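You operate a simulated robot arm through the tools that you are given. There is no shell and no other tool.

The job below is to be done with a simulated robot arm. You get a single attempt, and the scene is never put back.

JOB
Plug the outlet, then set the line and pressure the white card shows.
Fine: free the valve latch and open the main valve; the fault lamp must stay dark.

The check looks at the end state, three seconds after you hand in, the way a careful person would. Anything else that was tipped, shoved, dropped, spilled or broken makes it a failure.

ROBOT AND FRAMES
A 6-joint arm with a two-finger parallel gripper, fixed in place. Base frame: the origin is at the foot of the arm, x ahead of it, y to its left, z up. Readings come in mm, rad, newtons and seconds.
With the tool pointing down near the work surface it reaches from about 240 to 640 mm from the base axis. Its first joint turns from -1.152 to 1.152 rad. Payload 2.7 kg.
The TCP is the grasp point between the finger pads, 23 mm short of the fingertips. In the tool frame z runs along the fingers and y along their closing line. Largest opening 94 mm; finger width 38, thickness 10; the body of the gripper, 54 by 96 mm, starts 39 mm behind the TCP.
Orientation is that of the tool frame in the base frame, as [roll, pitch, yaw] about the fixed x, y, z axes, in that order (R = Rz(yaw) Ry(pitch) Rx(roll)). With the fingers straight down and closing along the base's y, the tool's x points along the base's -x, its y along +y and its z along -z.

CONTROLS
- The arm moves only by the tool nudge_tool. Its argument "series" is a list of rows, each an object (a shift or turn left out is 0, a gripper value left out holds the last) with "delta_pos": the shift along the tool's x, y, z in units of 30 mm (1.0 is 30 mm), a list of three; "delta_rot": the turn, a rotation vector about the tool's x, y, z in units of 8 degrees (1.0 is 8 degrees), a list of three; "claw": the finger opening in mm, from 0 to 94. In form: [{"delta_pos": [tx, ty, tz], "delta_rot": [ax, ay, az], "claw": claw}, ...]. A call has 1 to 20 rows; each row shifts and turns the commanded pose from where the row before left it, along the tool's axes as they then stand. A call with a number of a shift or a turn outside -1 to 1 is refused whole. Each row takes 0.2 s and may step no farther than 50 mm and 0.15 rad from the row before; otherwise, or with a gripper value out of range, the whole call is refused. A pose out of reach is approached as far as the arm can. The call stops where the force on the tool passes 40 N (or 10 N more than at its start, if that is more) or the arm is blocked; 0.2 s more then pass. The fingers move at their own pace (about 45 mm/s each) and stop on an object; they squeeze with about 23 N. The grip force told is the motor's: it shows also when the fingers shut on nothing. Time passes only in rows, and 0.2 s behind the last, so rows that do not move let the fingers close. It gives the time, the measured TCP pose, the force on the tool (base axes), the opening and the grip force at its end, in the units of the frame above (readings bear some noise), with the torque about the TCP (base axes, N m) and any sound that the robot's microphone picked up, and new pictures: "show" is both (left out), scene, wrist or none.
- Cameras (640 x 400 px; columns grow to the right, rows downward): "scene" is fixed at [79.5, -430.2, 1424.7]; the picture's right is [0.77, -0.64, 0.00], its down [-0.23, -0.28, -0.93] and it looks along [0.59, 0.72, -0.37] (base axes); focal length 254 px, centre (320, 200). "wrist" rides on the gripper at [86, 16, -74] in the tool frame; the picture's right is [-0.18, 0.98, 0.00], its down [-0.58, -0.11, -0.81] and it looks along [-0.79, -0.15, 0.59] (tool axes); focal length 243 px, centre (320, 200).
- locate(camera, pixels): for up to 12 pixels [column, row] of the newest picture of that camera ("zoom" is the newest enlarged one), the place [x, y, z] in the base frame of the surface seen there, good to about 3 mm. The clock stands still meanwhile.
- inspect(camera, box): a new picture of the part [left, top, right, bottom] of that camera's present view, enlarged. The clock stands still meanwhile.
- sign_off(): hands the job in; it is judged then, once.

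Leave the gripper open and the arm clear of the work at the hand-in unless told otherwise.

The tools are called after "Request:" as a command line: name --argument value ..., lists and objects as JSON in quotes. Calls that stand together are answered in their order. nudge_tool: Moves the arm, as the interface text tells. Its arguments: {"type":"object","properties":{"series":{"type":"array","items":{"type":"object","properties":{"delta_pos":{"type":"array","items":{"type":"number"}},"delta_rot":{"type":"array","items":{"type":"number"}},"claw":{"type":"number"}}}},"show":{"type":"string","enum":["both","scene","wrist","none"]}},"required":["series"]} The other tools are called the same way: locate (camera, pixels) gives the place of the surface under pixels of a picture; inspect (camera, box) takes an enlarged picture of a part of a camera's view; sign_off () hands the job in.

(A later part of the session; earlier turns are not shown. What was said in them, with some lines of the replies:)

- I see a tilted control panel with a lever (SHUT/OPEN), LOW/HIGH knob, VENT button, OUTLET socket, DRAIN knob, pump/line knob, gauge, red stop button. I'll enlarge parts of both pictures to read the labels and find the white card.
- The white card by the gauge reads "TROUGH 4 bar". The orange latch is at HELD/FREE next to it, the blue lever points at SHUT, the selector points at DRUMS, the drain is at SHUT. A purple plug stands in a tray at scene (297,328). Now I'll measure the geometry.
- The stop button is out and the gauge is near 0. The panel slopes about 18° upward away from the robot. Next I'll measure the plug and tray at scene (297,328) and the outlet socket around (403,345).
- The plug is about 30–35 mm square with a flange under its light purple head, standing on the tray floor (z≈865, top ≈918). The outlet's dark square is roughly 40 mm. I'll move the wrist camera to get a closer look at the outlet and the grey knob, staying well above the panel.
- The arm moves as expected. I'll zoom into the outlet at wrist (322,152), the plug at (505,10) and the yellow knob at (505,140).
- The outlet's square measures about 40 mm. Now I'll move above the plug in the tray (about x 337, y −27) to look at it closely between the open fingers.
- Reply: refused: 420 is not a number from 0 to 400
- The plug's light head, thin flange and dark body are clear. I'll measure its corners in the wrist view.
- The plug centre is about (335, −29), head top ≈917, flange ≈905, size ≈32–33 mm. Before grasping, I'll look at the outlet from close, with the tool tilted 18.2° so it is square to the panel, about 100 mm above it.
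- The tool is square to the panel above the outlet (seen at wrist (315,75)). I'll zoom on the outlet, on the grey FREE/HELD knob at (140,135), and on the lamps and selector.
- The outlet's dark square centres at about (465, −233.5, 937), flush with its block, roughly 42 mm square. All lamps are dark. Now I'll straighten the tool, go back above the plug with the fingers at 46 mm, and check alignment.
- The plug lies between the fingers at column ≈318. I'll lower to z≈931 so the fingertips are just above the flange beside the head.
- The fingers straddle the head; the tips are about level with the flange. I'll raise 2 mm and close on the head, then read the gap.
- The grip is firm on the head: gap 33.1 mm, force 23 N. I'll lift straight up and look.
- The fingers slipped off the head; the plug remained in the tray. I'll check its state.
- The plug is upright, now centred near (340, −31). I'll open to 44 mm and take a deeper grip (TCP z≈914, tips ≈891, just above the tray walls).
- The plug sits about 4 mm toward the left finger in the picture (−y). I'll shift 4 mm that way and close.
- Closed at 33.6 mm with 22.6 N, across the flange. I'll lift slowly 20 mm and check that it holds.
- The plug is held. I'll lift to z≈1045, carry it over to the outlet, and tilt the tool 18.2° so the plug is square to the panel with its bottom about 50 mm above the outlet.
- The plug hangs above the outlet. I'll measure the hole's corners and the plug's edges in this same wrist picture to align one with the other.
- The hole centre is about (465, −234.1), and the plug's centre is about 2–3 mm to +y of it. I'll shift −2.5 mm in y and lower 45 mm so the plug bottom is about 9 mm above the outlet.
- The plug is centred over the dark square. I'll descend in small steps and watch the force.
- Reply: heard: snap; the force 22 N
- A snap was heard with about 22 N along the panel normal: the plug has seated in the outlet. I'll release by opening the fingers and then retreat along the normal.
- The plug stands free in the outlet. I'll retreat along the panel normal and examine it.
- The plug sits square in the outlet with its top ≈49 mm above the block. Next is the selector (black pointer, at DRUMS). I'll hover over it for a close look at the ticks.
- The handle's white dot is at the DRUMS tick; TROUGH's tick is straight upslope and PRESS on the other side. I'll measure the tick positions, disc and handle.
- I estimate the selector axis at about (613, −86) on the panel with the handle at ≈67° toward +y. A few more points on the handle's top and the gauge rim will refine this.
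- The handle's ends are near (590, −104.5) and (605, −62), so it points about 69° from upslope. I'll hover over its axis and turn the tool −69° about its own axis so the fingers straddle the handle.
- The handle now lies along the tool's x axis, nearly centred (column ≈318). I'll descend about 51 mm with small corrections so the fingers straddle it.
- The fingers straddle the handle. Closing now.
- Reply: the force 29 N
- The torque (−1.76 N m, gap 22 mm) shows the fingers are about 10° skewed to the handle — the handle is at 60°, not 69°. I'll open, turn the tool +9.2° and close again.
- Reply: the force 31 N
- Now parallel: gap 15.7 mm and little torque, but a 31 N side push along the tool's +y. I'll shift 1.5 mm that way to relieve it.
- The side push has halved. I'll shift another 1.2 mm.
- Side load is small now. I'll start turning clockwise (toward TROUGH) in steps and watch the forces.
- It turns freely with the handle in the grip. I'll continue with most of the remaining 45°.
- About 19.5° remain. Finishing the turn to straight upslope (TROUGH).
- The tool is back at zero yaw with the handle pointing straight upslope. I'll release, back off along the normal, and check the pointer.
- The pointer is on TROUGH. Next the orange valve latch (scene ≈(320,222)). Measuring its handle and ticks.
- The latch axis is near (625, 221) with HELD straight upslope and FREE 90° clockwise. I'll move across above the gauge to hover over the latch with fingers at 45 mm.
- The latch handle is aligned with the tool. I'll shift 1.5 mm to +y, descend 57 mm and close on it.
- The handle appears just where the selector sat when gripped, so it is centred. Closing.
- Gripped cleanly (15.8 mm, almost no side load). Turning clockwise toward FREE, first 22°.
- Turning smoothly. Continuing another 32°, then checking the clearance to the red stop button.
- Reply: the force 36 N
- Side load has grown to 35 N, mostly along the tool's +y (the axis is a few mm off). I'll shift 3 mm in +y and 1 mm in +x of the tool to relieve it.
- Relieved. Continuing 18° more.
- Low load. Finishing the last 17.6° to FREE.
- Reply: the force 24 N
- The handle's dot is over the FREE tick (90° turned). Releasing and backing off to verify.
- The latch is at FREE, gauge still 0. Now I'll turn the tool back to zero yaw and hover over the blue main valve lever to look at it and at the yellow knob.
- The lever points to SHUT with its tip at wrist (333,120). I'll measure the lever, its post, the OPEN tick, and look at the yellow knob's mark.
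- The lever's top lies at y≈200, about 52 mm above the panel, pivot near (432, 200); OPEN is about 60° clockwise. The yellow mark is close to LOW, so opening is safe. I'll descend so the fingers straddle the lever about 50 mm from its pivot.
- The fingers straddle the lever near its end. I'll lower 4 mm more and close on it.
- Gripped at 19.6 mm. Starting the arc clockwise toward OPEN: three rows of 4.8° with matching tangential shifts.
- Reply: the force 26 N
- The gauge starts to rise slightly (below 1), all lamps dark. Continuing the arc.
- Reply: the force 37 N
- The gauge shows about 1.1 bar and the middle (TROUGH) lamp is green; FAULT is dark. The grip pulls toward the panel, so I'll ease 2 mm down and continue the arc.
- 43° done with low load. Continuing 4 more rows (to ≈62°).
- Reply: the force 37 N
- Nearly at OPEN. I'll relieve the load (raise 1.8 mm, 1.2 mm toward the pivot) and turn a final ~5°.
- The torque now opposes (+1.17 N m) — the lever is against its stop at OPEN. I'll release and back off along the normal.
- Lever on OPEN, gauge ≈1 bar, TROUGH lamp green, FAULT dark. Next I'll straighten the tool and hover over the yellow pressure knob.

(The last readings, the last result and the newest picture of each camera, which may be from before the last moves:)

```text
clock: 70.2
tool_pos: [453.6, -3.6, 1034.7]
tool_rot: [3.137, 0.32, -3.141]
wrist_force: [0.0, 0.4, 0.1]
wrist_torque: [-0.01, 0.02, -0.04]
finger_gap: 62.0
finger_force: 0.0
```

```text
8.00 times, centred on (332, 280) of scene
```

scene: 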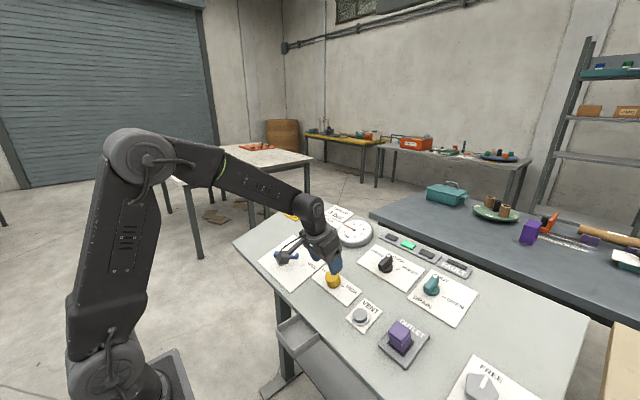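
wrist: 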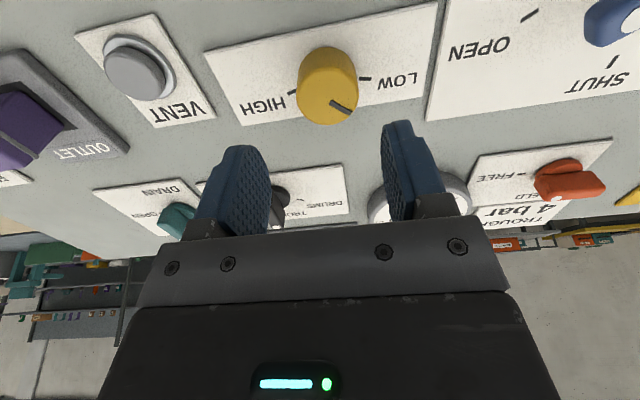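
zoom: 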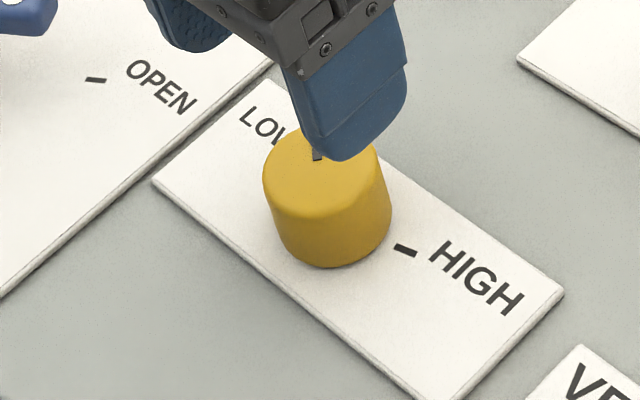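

The knob's mark points about 45° left of upslope at 1 bar. I'll measure the LOW and HIGH ticks and the knob's rim to find the axis and scale.

Request:
locate --camera "wrist" --pixels '[[365.3, 78.3], [291.9, 91.7], [328, 95], [300, 95], [355, 92], [327, 68], [328, 120], [334, 103], [350.5, 112], [326, 52], [363, 78.3], [290, 92.5]]'

Request:
locate --camera "wrist" --pixels '[[365.3, 78.3], [291.9, 91.7], [328, 95], [300, 95], [355, 92], [327, 72], [328, 120], [334, 103], [350.5, 112], [326, 52], [363, 78.3], [290, 92.5]]'

```text
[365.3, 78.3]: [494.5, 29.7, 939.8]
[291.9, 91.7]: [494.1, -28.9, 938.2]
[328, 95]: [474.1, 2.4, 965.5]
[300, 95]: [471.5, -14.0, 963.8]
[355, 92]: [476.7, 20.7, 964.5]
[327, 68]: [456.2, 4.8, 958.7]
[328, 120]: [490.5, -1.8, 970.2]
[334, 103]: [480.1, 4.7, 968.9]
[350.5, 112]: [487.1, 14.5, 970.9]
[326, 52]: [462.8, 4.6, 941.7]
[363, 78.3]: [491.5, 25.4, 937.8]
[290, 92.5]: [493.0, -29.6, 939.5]
```

```text
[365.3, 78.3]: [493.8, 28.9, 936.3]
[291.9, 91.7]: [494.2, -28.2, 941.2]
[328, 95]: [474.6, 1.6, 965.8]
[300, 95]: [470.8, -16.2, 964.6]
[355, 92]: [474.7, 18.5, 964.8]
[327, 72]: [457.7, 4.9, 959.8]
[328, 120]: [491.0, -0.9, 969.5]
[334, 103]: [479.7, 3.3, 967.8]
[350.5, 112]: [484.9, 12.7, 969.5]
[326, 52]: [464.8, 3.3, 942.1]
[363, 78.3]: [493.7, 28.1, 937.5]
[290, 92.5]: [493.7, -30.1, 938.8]
```

LOW and HIGH ticks are at ±72° and the mark is ≈47° at 1 bar, so about 24° per bar; 4 bar should be about 72° clockwise from here. I'll descend over the knob and grip it.

Request:
nudge_tool --series '[{"delta_pos": [0.05, 0.15, 0.4]}, {"delta_pos": [0, 0, 0.6]}, {"delta_pos": [0, 0, 0.6]}, {"delta_pos": [0, 0, 0.4]}, {"delta_pos": [0, 0, 0.3]}, {"delta_pos": [0, 0, 0]}]' --show "both"

Request:
inspect --camera "wrist" --box '[200, 70, 440, 220]'

```text
clock: 71.6
tool_pos: [473.4, 0.3, 968.8]
tool_rot: [3.137, 0.32, -3.141]
wrist_force: [0.7, -0.1, 0.5]
wrist_torque: [0.01, 0.02, 0.0]
finger_gap: 61.8
finger_force: 0.0
```

scene: 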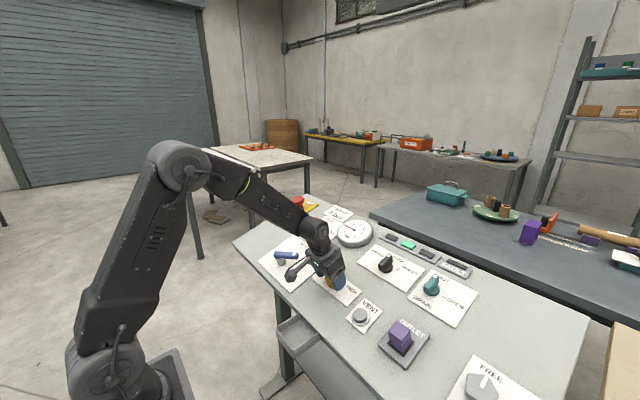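
wrist: 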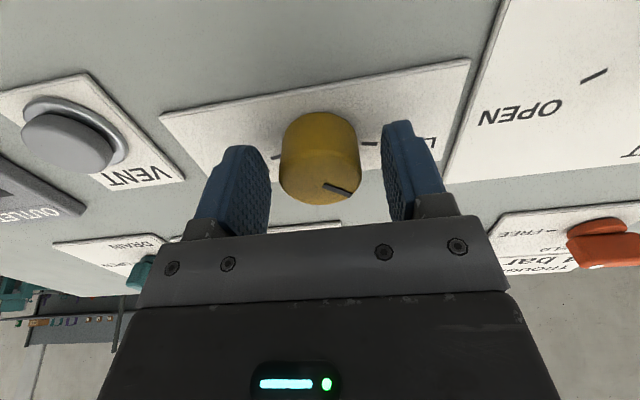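

```text
2.67 times, centred on (320, 145) of wrist
```

zoom: 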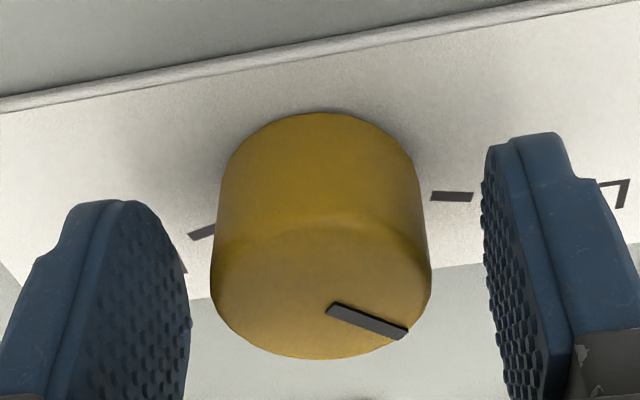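

The knob is between the fingers. Closing on it now.

Request:
nudge_tool --series '[{"claw": 25}, {"claw": 25}, {"claw": 25}, {"claw": 25}, {"claw": 25}]' --show "wrist"

Request:
inspect --camera "scene" --box '[330, 205, 394, 250]'

```text
clock: 72.8
tool_pos: [474.3, 0.5, 967.6]
tool_rot: [3.138, 0.32, -3.141]
wrist_force: [2.2, -10.5, -3.5]
wrist_torque: [-0.48, -0.25, -0.19]
finger_gap: 40.8
finger_force: 45.1
```

wrist: 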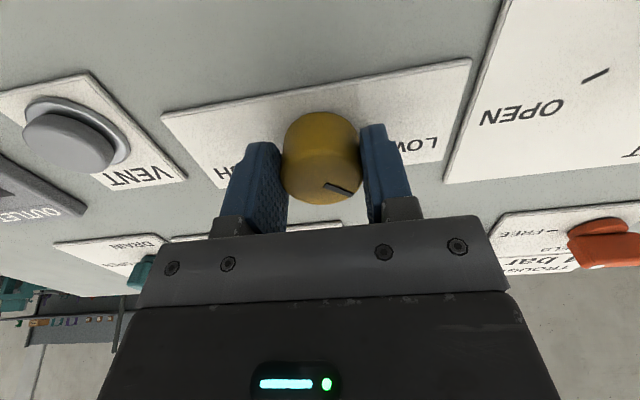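

```text
8.89 times, centred on (362, 228) of scene
```

zoom: 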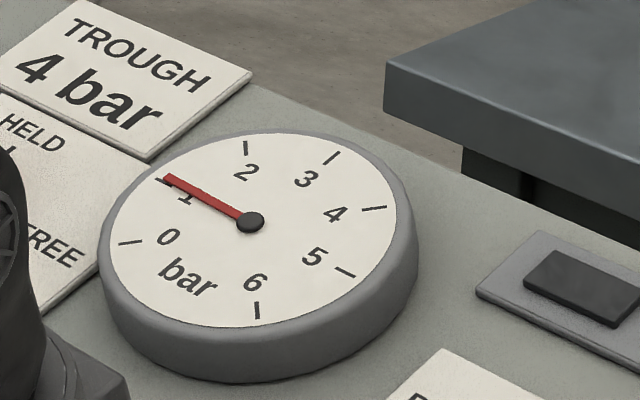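

Gripped at 40.8 mm. I'll relieve 1 mm in −y and turn clockwise 19° first, then read the gauge.

Request:
nudge_tool --series '[{"delta_pos": [0, -0.03, 0]}, {"delta_rot": [0, 0, 0.8]}, {"delta_rot": [0, 0, 0.8]}, {"delta_rot": [0, 0, 0.8]}, {"delta_pos": [0, 0, 0]}, {"delta_pos": [0, 0, 0]}]' --show "wrist"

Request:
inspect --camera "scene" --box '[330, 205, 394, 250]'

Request:
inspect --camera "scene" --box '[370, 225, 480, 290]'

```text
clock: 74.2
tool_pos: [473.7, 1.8, 969.1]
tool_rot: [3.03, 0.301, 2.791]
wrist_force: [-2.4, 23.6, -0.2]
wrist_torque: [-0.27, 0.53, 0.02]
finger_gap: 41.2
finger_force: 44.6
```

wrist: 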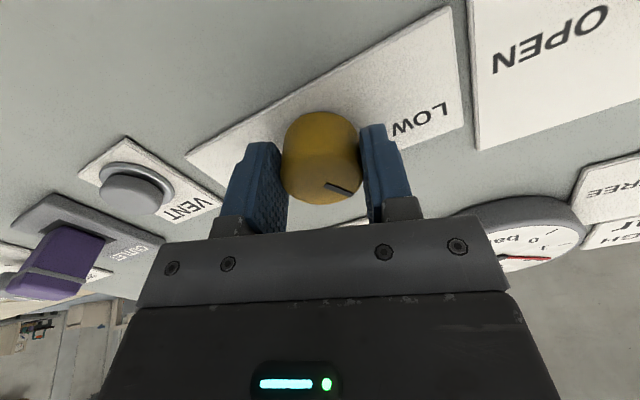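

```text
8.89 times, centred on (362, 228) of scene
```

zoom: 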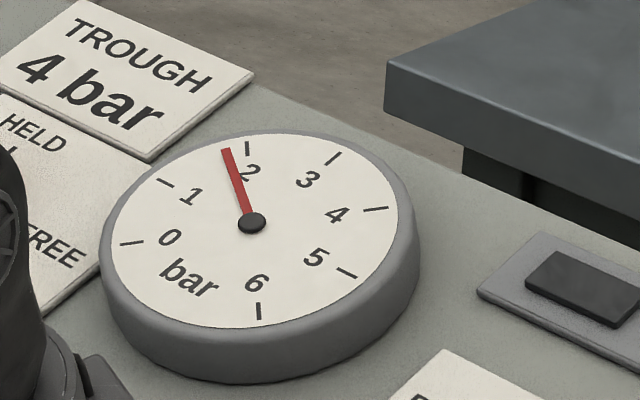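

```text
5.82 times, centred on (425, 258) of scene
```

zoom: 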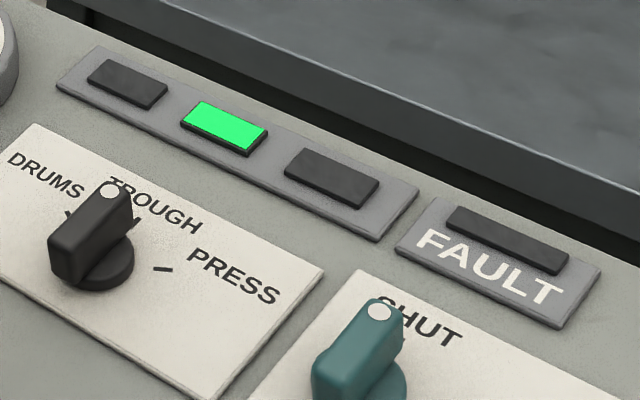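

The gauge reads about 1.8 bar (24°/bar confirmed), FAULT dark. I'll relieve the side load and turn another 24°.

Request:
nudge_tool --series '[{"delta_pos": [0.02, 0.05, 0]}, {"delta_rot": [0, 0, 0.75]}, {"delta_rot": [0, 0, 0.75]}, {"delta_rot": [0, 0, 0.75]}, {"delta_rot": [0, 0, 0.75]}, {"delta_pos": [0, 0, 0]}, {"delta_pos": [0, 0, 0]}]' --show "both"

Request:
inspect --camera "scene" --box '[330, 205, 394, 250]'

```text
clock: 75.8
tool_pos: [474.4, 3.3, 969.6]
tool_rot: [2.916, 0.232, 2.363]
wrist_force: [20.5, 23.3, -5.1]
wrist_torque: [-0.3, 0.51, 0.01]
finger_gap: 40.6
finger_force: 44.9
```

scene: 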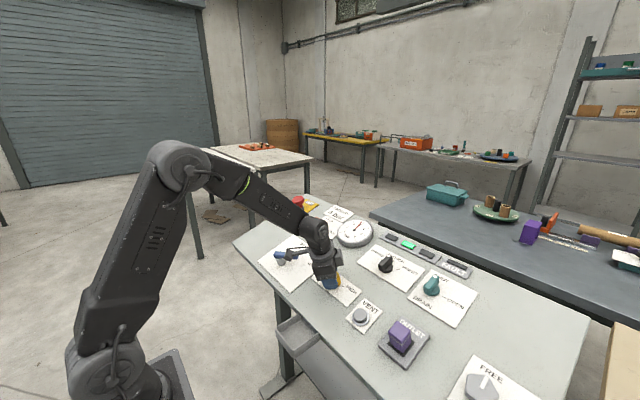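
wrist: 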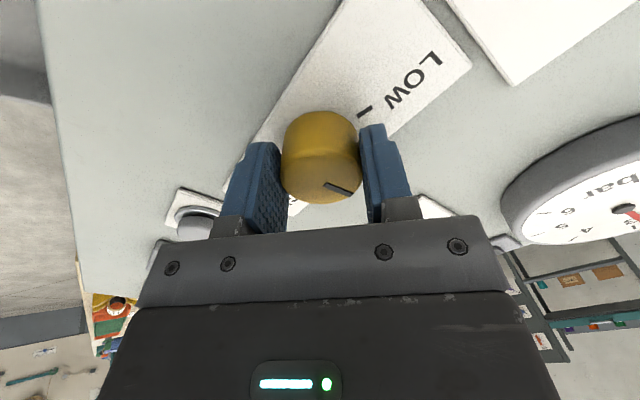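

```text
8.89 times, centred on (362, 228) of scene
```

zoom: 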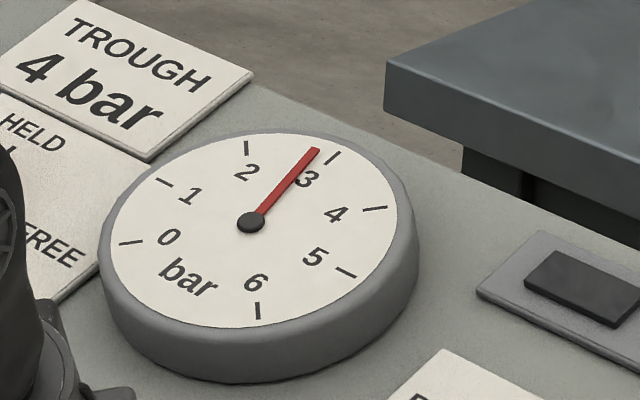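

About 2.85 bar. Relieving the 29 N side load (2.5 mm along the tool's +y) and turning 19° more.

Request:
nudge_tool --series '[{"delta_pos": [0.01, 0.04, 0]}, {"delta_pos": [0, 0.04, 0]}, {"delta_rot": [0, 0, 0.8]}, {"delta_rot": [0, 0, 0.8]}, {"delta_rot": [0, 0, 0.8]}, {"delta_pos": [0, 0, 0]}, {"delta_pos": [0, 0, 0]}]' --show "both"

Request:
inspect --camera "scene" --box '[330, 205, 394, 250]'

Request:
inspect --camera "scene" --box '[370, 225, 480, 290]'

```text
clock: 77.4
tool_pos: [475.8, 2.4, 969.5]
tool_rot: [2.853, 0.144, 2.03]
wrist_force: [16.6, 3.3, 3.5]
wrist_torque: [-0.49, 0.42, -0.08]
finger_gap: 40.5
finger_force: 45.3
```

scene: 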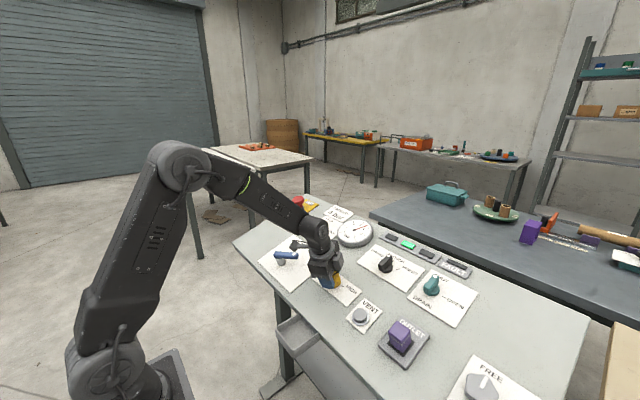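
wrist: 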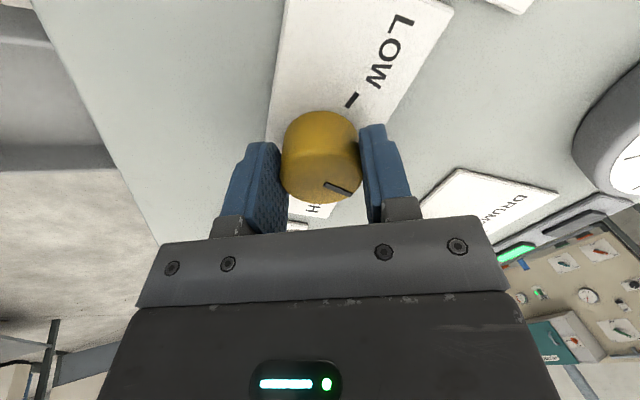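

```text
8.89 times, centred on (362, 228) of scene
```

zoom: 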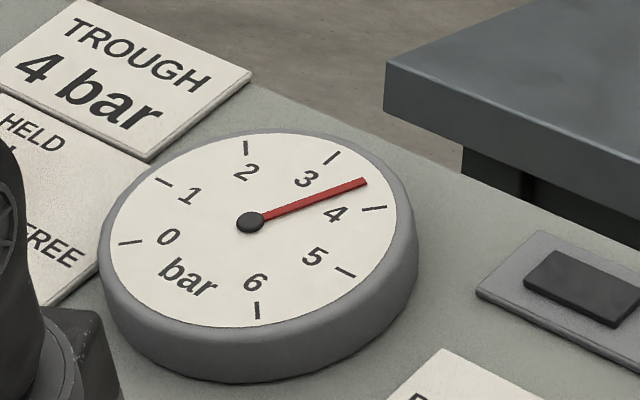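

```text
5.82 times, centred on (425, 258) of scene
```

zoom: 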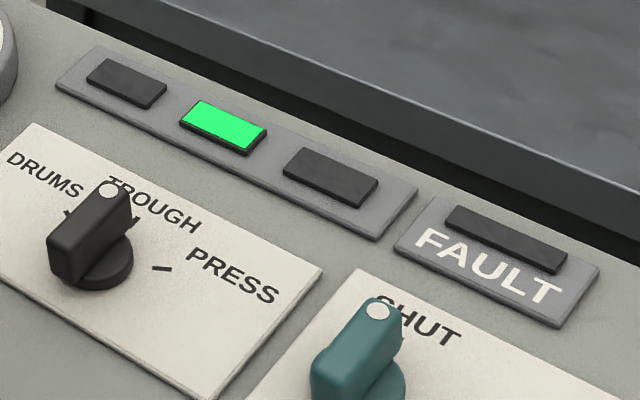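

By the tick geometry (45° per bar) the needle reads ≈3.54. About 0.0405 bar per degree, so another ≈11° is needed. Turning 1.35 units.

Request:
nudge_tool --series '[{"delta_pos": [0, 0.03, 0]}, {"delta_rot": [0, 0, 0.7]}, {"delta_rot": [0, 0, 0.65]}, {"delta_pos": [0, 0, 0]}, {"delta_pos": [0, 0, 0]}, {"delta_pos": [0, 0, 0]}]' --show "both"

Request:
inspect --camera "scene" --box '[338, 210, 386, 246]'

```text
clock: 78.8
tool_pos: [477.5, 3.7, 969.6]
tool_rot: [2.832, 0.09, 1.849]
wrist_force: [20.3, -4.8, 1.9]
wrist_torque: [-0.5, 0.34, -0.08]
finger_gap: 40.5
finger_force: 44.8
```

scene: 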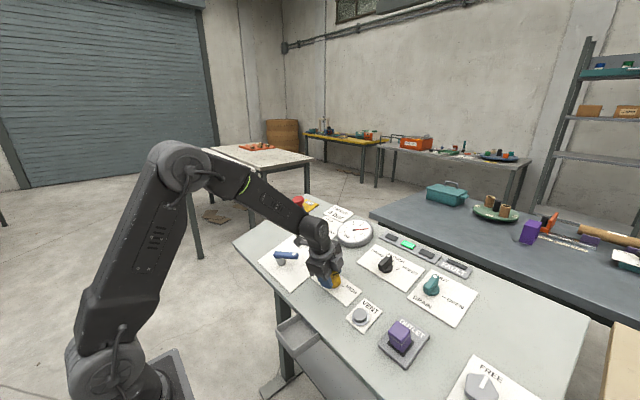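
wrist: 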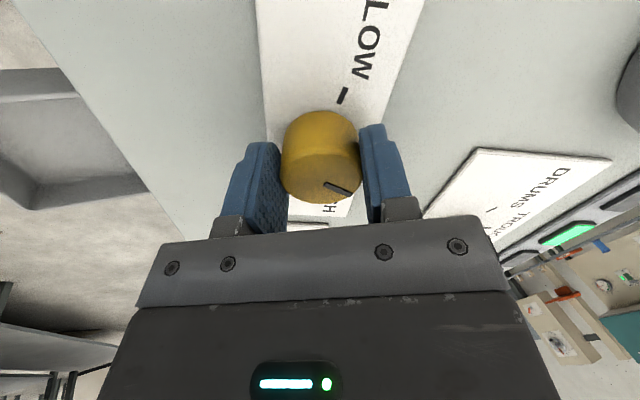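

```text
11.11 times, centred on (362, 228) of scene
```

zoom: 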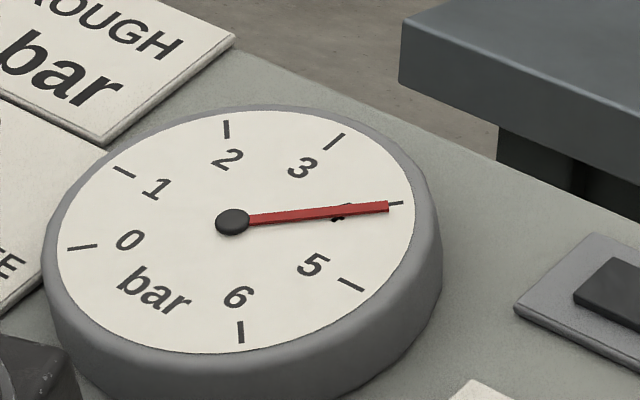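

Allowing for the needle's height above the dial, it reads ≈4.1 bar. I'll relieve the side load and turn back about 2.4°.

Request:
nudge_tool --series '[{"delta_pos": [0, 0.04, 0]}, {"delta_rot": [0, 0, -0.3]}, {"delta_pos": [0, 0, 0]}, {"delta_pos": [0, 0, 0]}, {"delta_pos": [0, 0, 0]}]' --show "scene"

Request:
inspect --camera "scene" --box '[338, 210, 386, 246]'

```text
clock: 80.0
tool_pos: [476.8, 2.9, 969.9]
tool_rot: [2.839, 0.099, 1.89]
wrist_force: [5.0, -7.4, 5.5]
wrist_torque: [0.22, 0.62, 0.1]
finger_gap: 40.5
finger_force: 44.7
```

scene: 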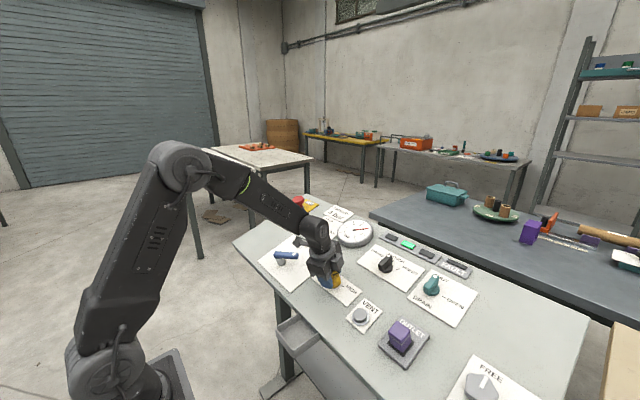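

```text
11.11 times, centred on (362, 228) of scene
```

zoom: 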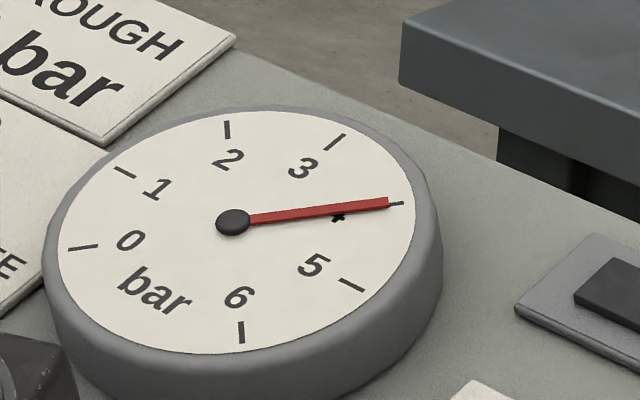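

The needle now reads ≈4.05. I'll release the knob gently and see whether the reading holds.

Request:
nudge_tool --series '[{"delta_rot": [0, 0, -0.08]}, {"delta_pos": [0, 0, 0]}, {"claw": 62}, {"claw": 62}, {"claw": 62}, {"delta_pos": [0, 0, -0.4]}, {"delta_pos": [0, 0, -0.7]}, {"delta_pos": [0, 0, -0.8]}, {"delta_pos": [0, 0, -0.5]}, {"delta_pos": [0, 0, 0]}]' --show "both"

Request:
inspect --camera "scene" --box '[338, 210, 386, 246]'

Request:
inspect --camera "scene" --box '[370, 225, 480, 290]'

```text
clock: 82.2
tool_pos: [454.4, 2.6, 1038.5]
tool_rot: [2.839, 0.104, 1.901]
wrist_force: [0.2, -0.5, 0.3]
wrist_torque: [-0.06, -0.01, -0.01]
finger_gap: 62.0
finger_force: 0.0
```

scene: 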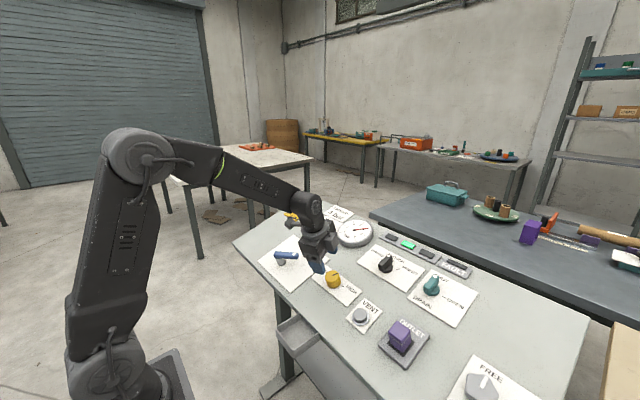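
wrist: 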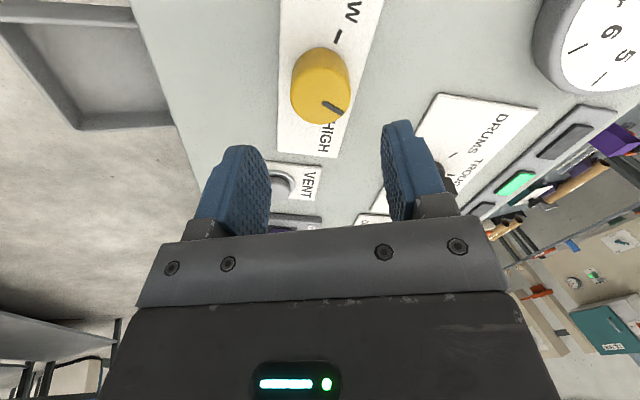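

```text
11.11 times, centred on (362, 228) of scene
```

zoom: 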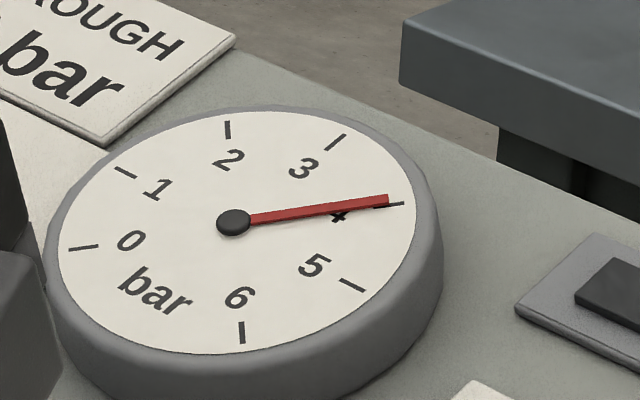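

```text
5.82 times, centred on (425, 258) of scene
```

zoom: 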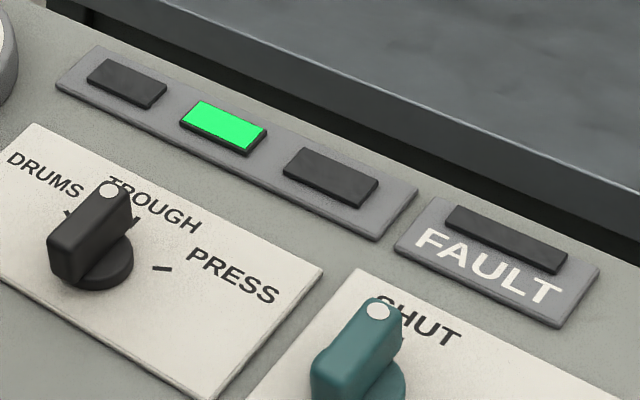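

Released: the needle reads ≈4.0 bar, TROUGH lamp green, FAULT dark. I'll turn the tool back and take a second look at the gauge from the wrist camera.

Request:
nudge_tool --series '[{"delta_pos": [0, 0, -0.6], "delta_rot": [0, 0, -0.974]}, {"delta_pos": [0, 0, -0.6], "delta_rot": [0, 0, -0.974]}, {"delta_rot": [0, 0, -0.974]}, {"delta_rot": [0, 0, -0.974]}, {"delta_rot": [0, 0, -0.974]}, {"delta_rot": [0, 0, -0.974]}, {"delta_rot": [0, 0, -0.974]}, {"delta_rot": [0, 0, -0.974]}, {"delta_rot": [0, 0, -0.974]}, {"delta_pos": [-0.8, 0.7, 0]}, {"delta_pos": [-0.8, 0.7, 0]}, {"delta_pos": [-0.8, 0.7, 0]}, {"delta_pos": [-0.8, 0.5, 0]}, {"delta_pos": [0, 0, 0]}]' --show "both"

Request:
inspect --camera "wrist" --box '[220, 30, 420, 155]'

Request:
inspect --camera "scene" --box '[338, 300, 454, 370]'

```text
clock: 85.2
tool_pos: [535.9, 82.5, 1104.0]
tool_rot: [3.139, 0.319, -3.141]
wrist_force: [-1.0, -0.9, 0.0]
wrist_torque: [0.01, 0.0, 0.0]
finger_gap: 62.1
finger_force: 0.1
```

scene: 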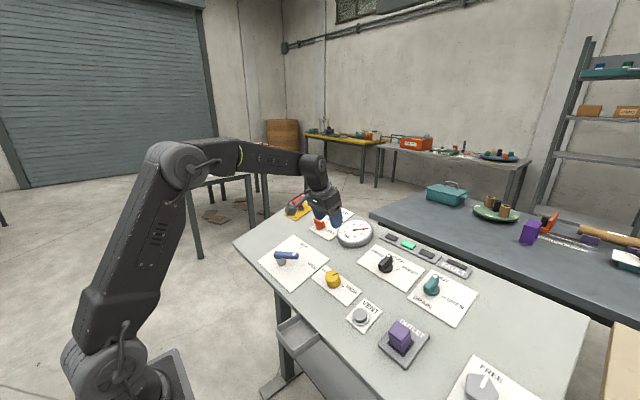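
wrist: 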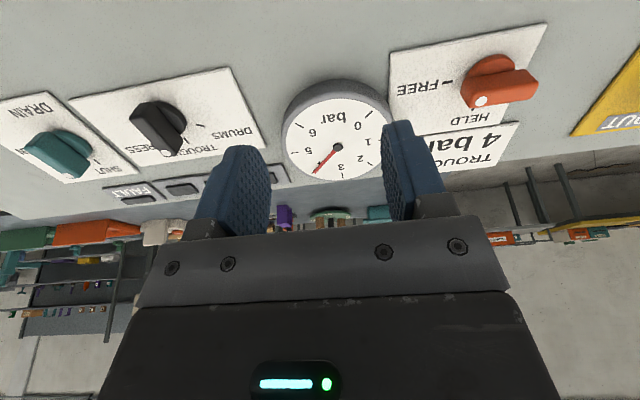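

```text
3.20 times, centred on (320, 92) of wrist
```

zoom: 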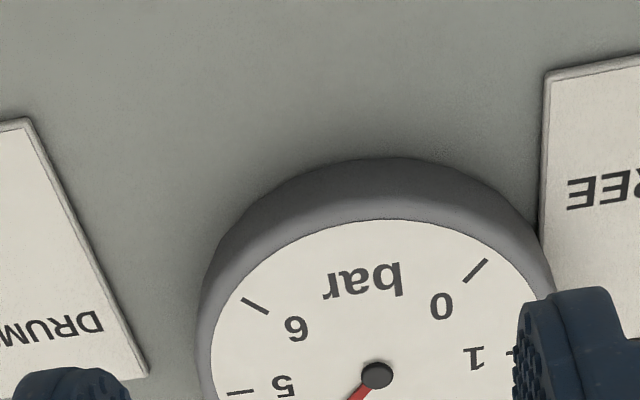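

```text
5.52 times, centred on (396, 335) of scene
```

zoom: 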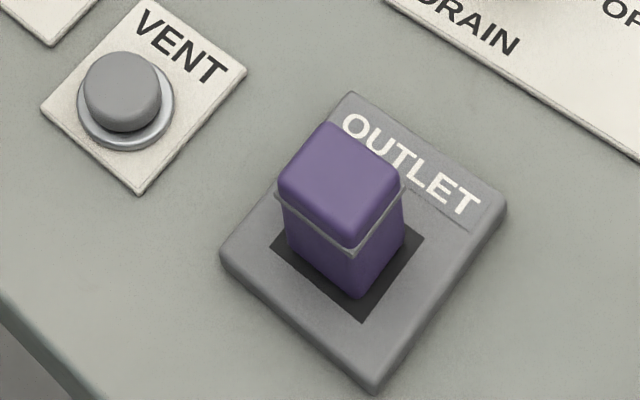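

I'll zoom the wrist view on the dial at (338,145) and on the whole panel to double-check every control.

Request:
inspect --camera "wrist" --box '[274, 90, 402, 170]'

Request:
inspect --camera "scene" --box '[240, 190, 400, 300]'

Request:
inspect --camera "scene" --box '[338, 210, 386, 246]'

```text
5.00 times, centred on (338, 130) of wrist
```

zoom: 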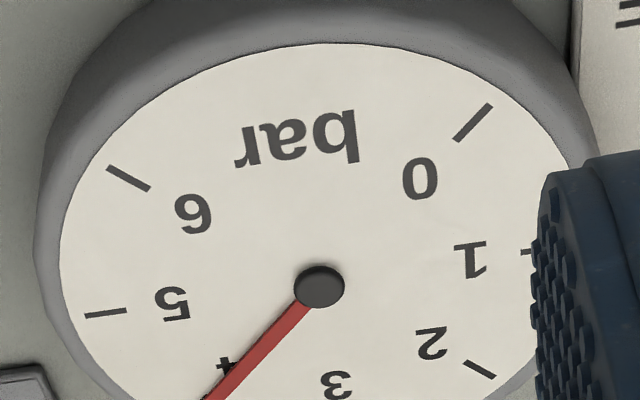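

```text
3.64 times, centred on (320, 245) of scene
```

zoom: 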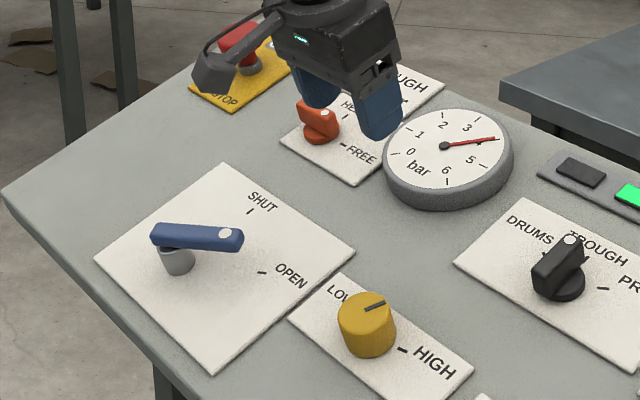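

```text
11.11 times, centred on (362, 228) of scene
```

zoom: 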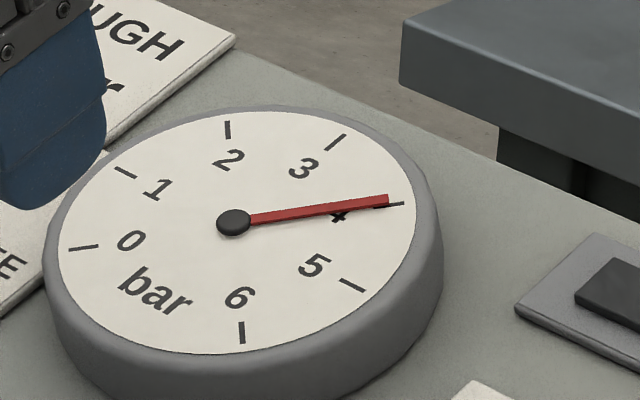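

Everything reads right: plug in the outlet, TROUGH selected, latch FREE, lever OPEN, ≈4 bar, FAULT dark. I'll retreat the arm up and clear with the gripper open, then make one last check.

Request:
nudge_tool --series '[{"delta_pos": [0.339, -0.26, -0.853], "claw": 94}, {"delta_pos": [0.339, -0.26, -0.853]}, {"delta_pos": [0.339, -0.26, -0.853]}, {"delta_pos": [0.339, -0.26, -0.853]}, {"delta_pos": [0.339, -0.26, -0.853]}, {"delta_pos": [0.339, -0.26, -0.853]}, {"delta_pos": [0.339, -0.26, -0.853]}, {"delta_pos": [0.339, -0.26, -0.853]}, {"delta_pos": [0.339, -0.26, -0.853]}, {"delta_pos": [0.339, -0.26, -0.853]}, {"delta_rot": [0, 0.76, 0]}, {"delta_rot": [0, 0.76, 0]}, {"delta_rot": [0, 0.76, 0]}, {"delta_pos": [0, 0, 0]}, {"delta_pos": [0, 0, 0]}]' --show "both"

Request:
inspect --camera "scene" --box '[240, 180, 400, 300]'

Request:
inspect --camera "scene" --box '[338, 210, 386, 246]'

Request:
inspect --camera "scene" --box '[340, 220, 500, 320]'

Request:
inspect --camera "wrist" --box '[80, 30, 400, 230]'

```text
clock: 88.4
tool_pos: [356.3, 2.7, 1311.9]
tool_rot: [3.137, 0.0, -3.141]
wrist_force: [0.8, 0.5, 0.2]
wrist_torque: [0.0, -0.01, 0.0]
finger_gap: 94.1
finger_force: 0.1
```

scene: 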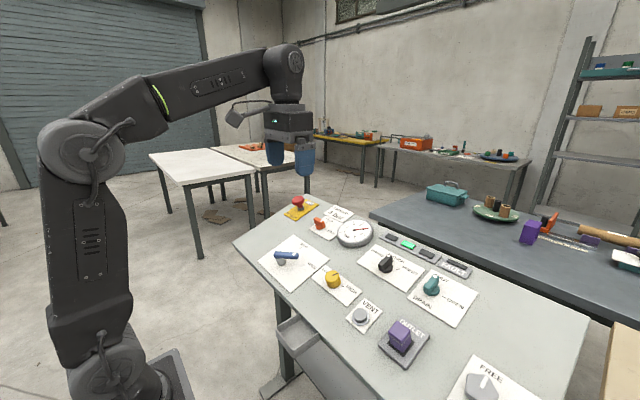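
wrist: 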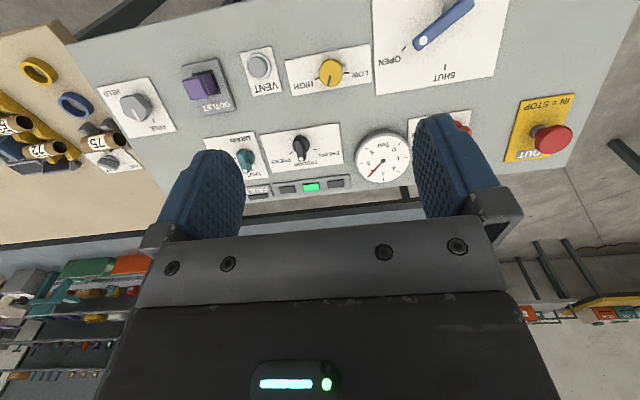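

```text
3.33 times, centred on (320, 240) of scene
```

zoom: 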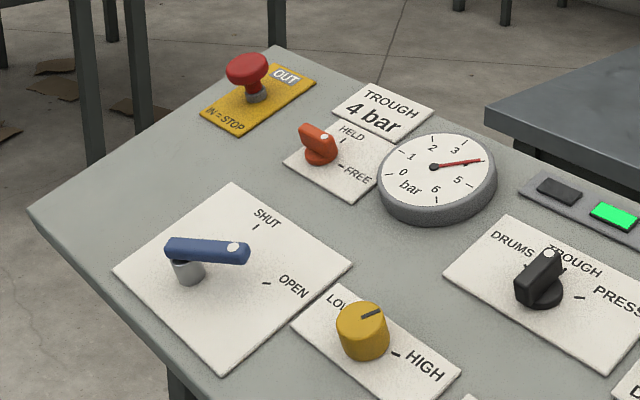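

```text
11.11 times, centred on (362, 228) of scene
```

zoom: 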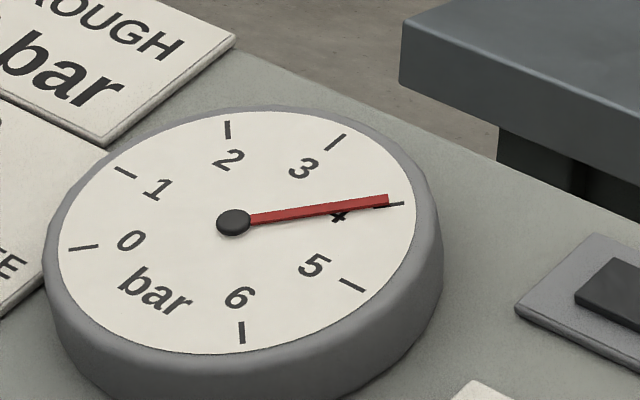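

```text
4.00 times, centred on (420, 270) of scene
```

zoom: 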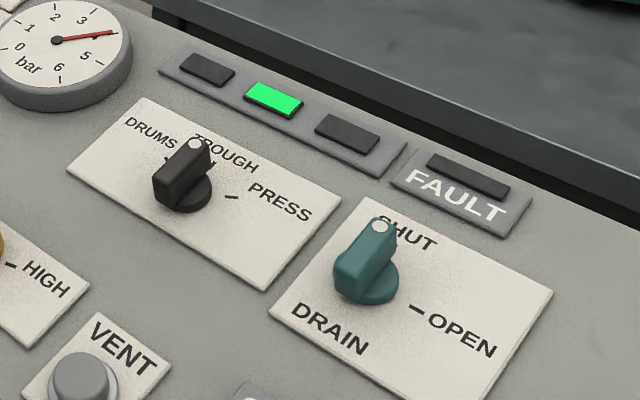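

```text
2.00 times, centred on (240, 130) of wrist
```

zoom: 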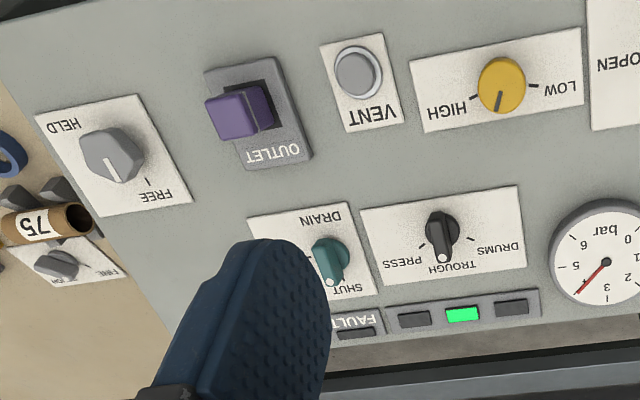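

The arm is clear and the gripper is open. The plug is in the outlet and the selector is on TROUGH. The latch is FREE, the main valve is OPEN and the gauge holds at about 4 bar. The TROUGH lamp is green, FAULT is dark, and the stop, drain and vent are untouched. Handing in.

Request:
sign_off

```text
The job is handed in.
```

I finished the job and handed it in. At my last look the panel matched the white card ("TROUGH 4 bar"); I haven't seen the check's result.

| Item | State at hand-in |
|---|---|
| Outlet | Plug seated; I heard it snap in |
| Line selector | TROUGH, with its lamp green |
| Valve latch | FREE |
| Main valve | OPEN, lever turned to its stop |
| Pressure | About 4.0 bar, steady after I let go of the knob |
| Fault lamp | Dark at every check |

- **First plug grip slipped:** the plug stayed upright in its tray and shifted a few millimetres. A deeper grip held.
- **Plug depth:** the plug went in only about 3–5 mm, so most of it stands above the outlet. I did not press it further after the snap.
- **Not touched:** the stop button, the drain, the vent and the grey FREE/HELD knob.
- **Arm:** it ended clear of the panel with the gripper open.
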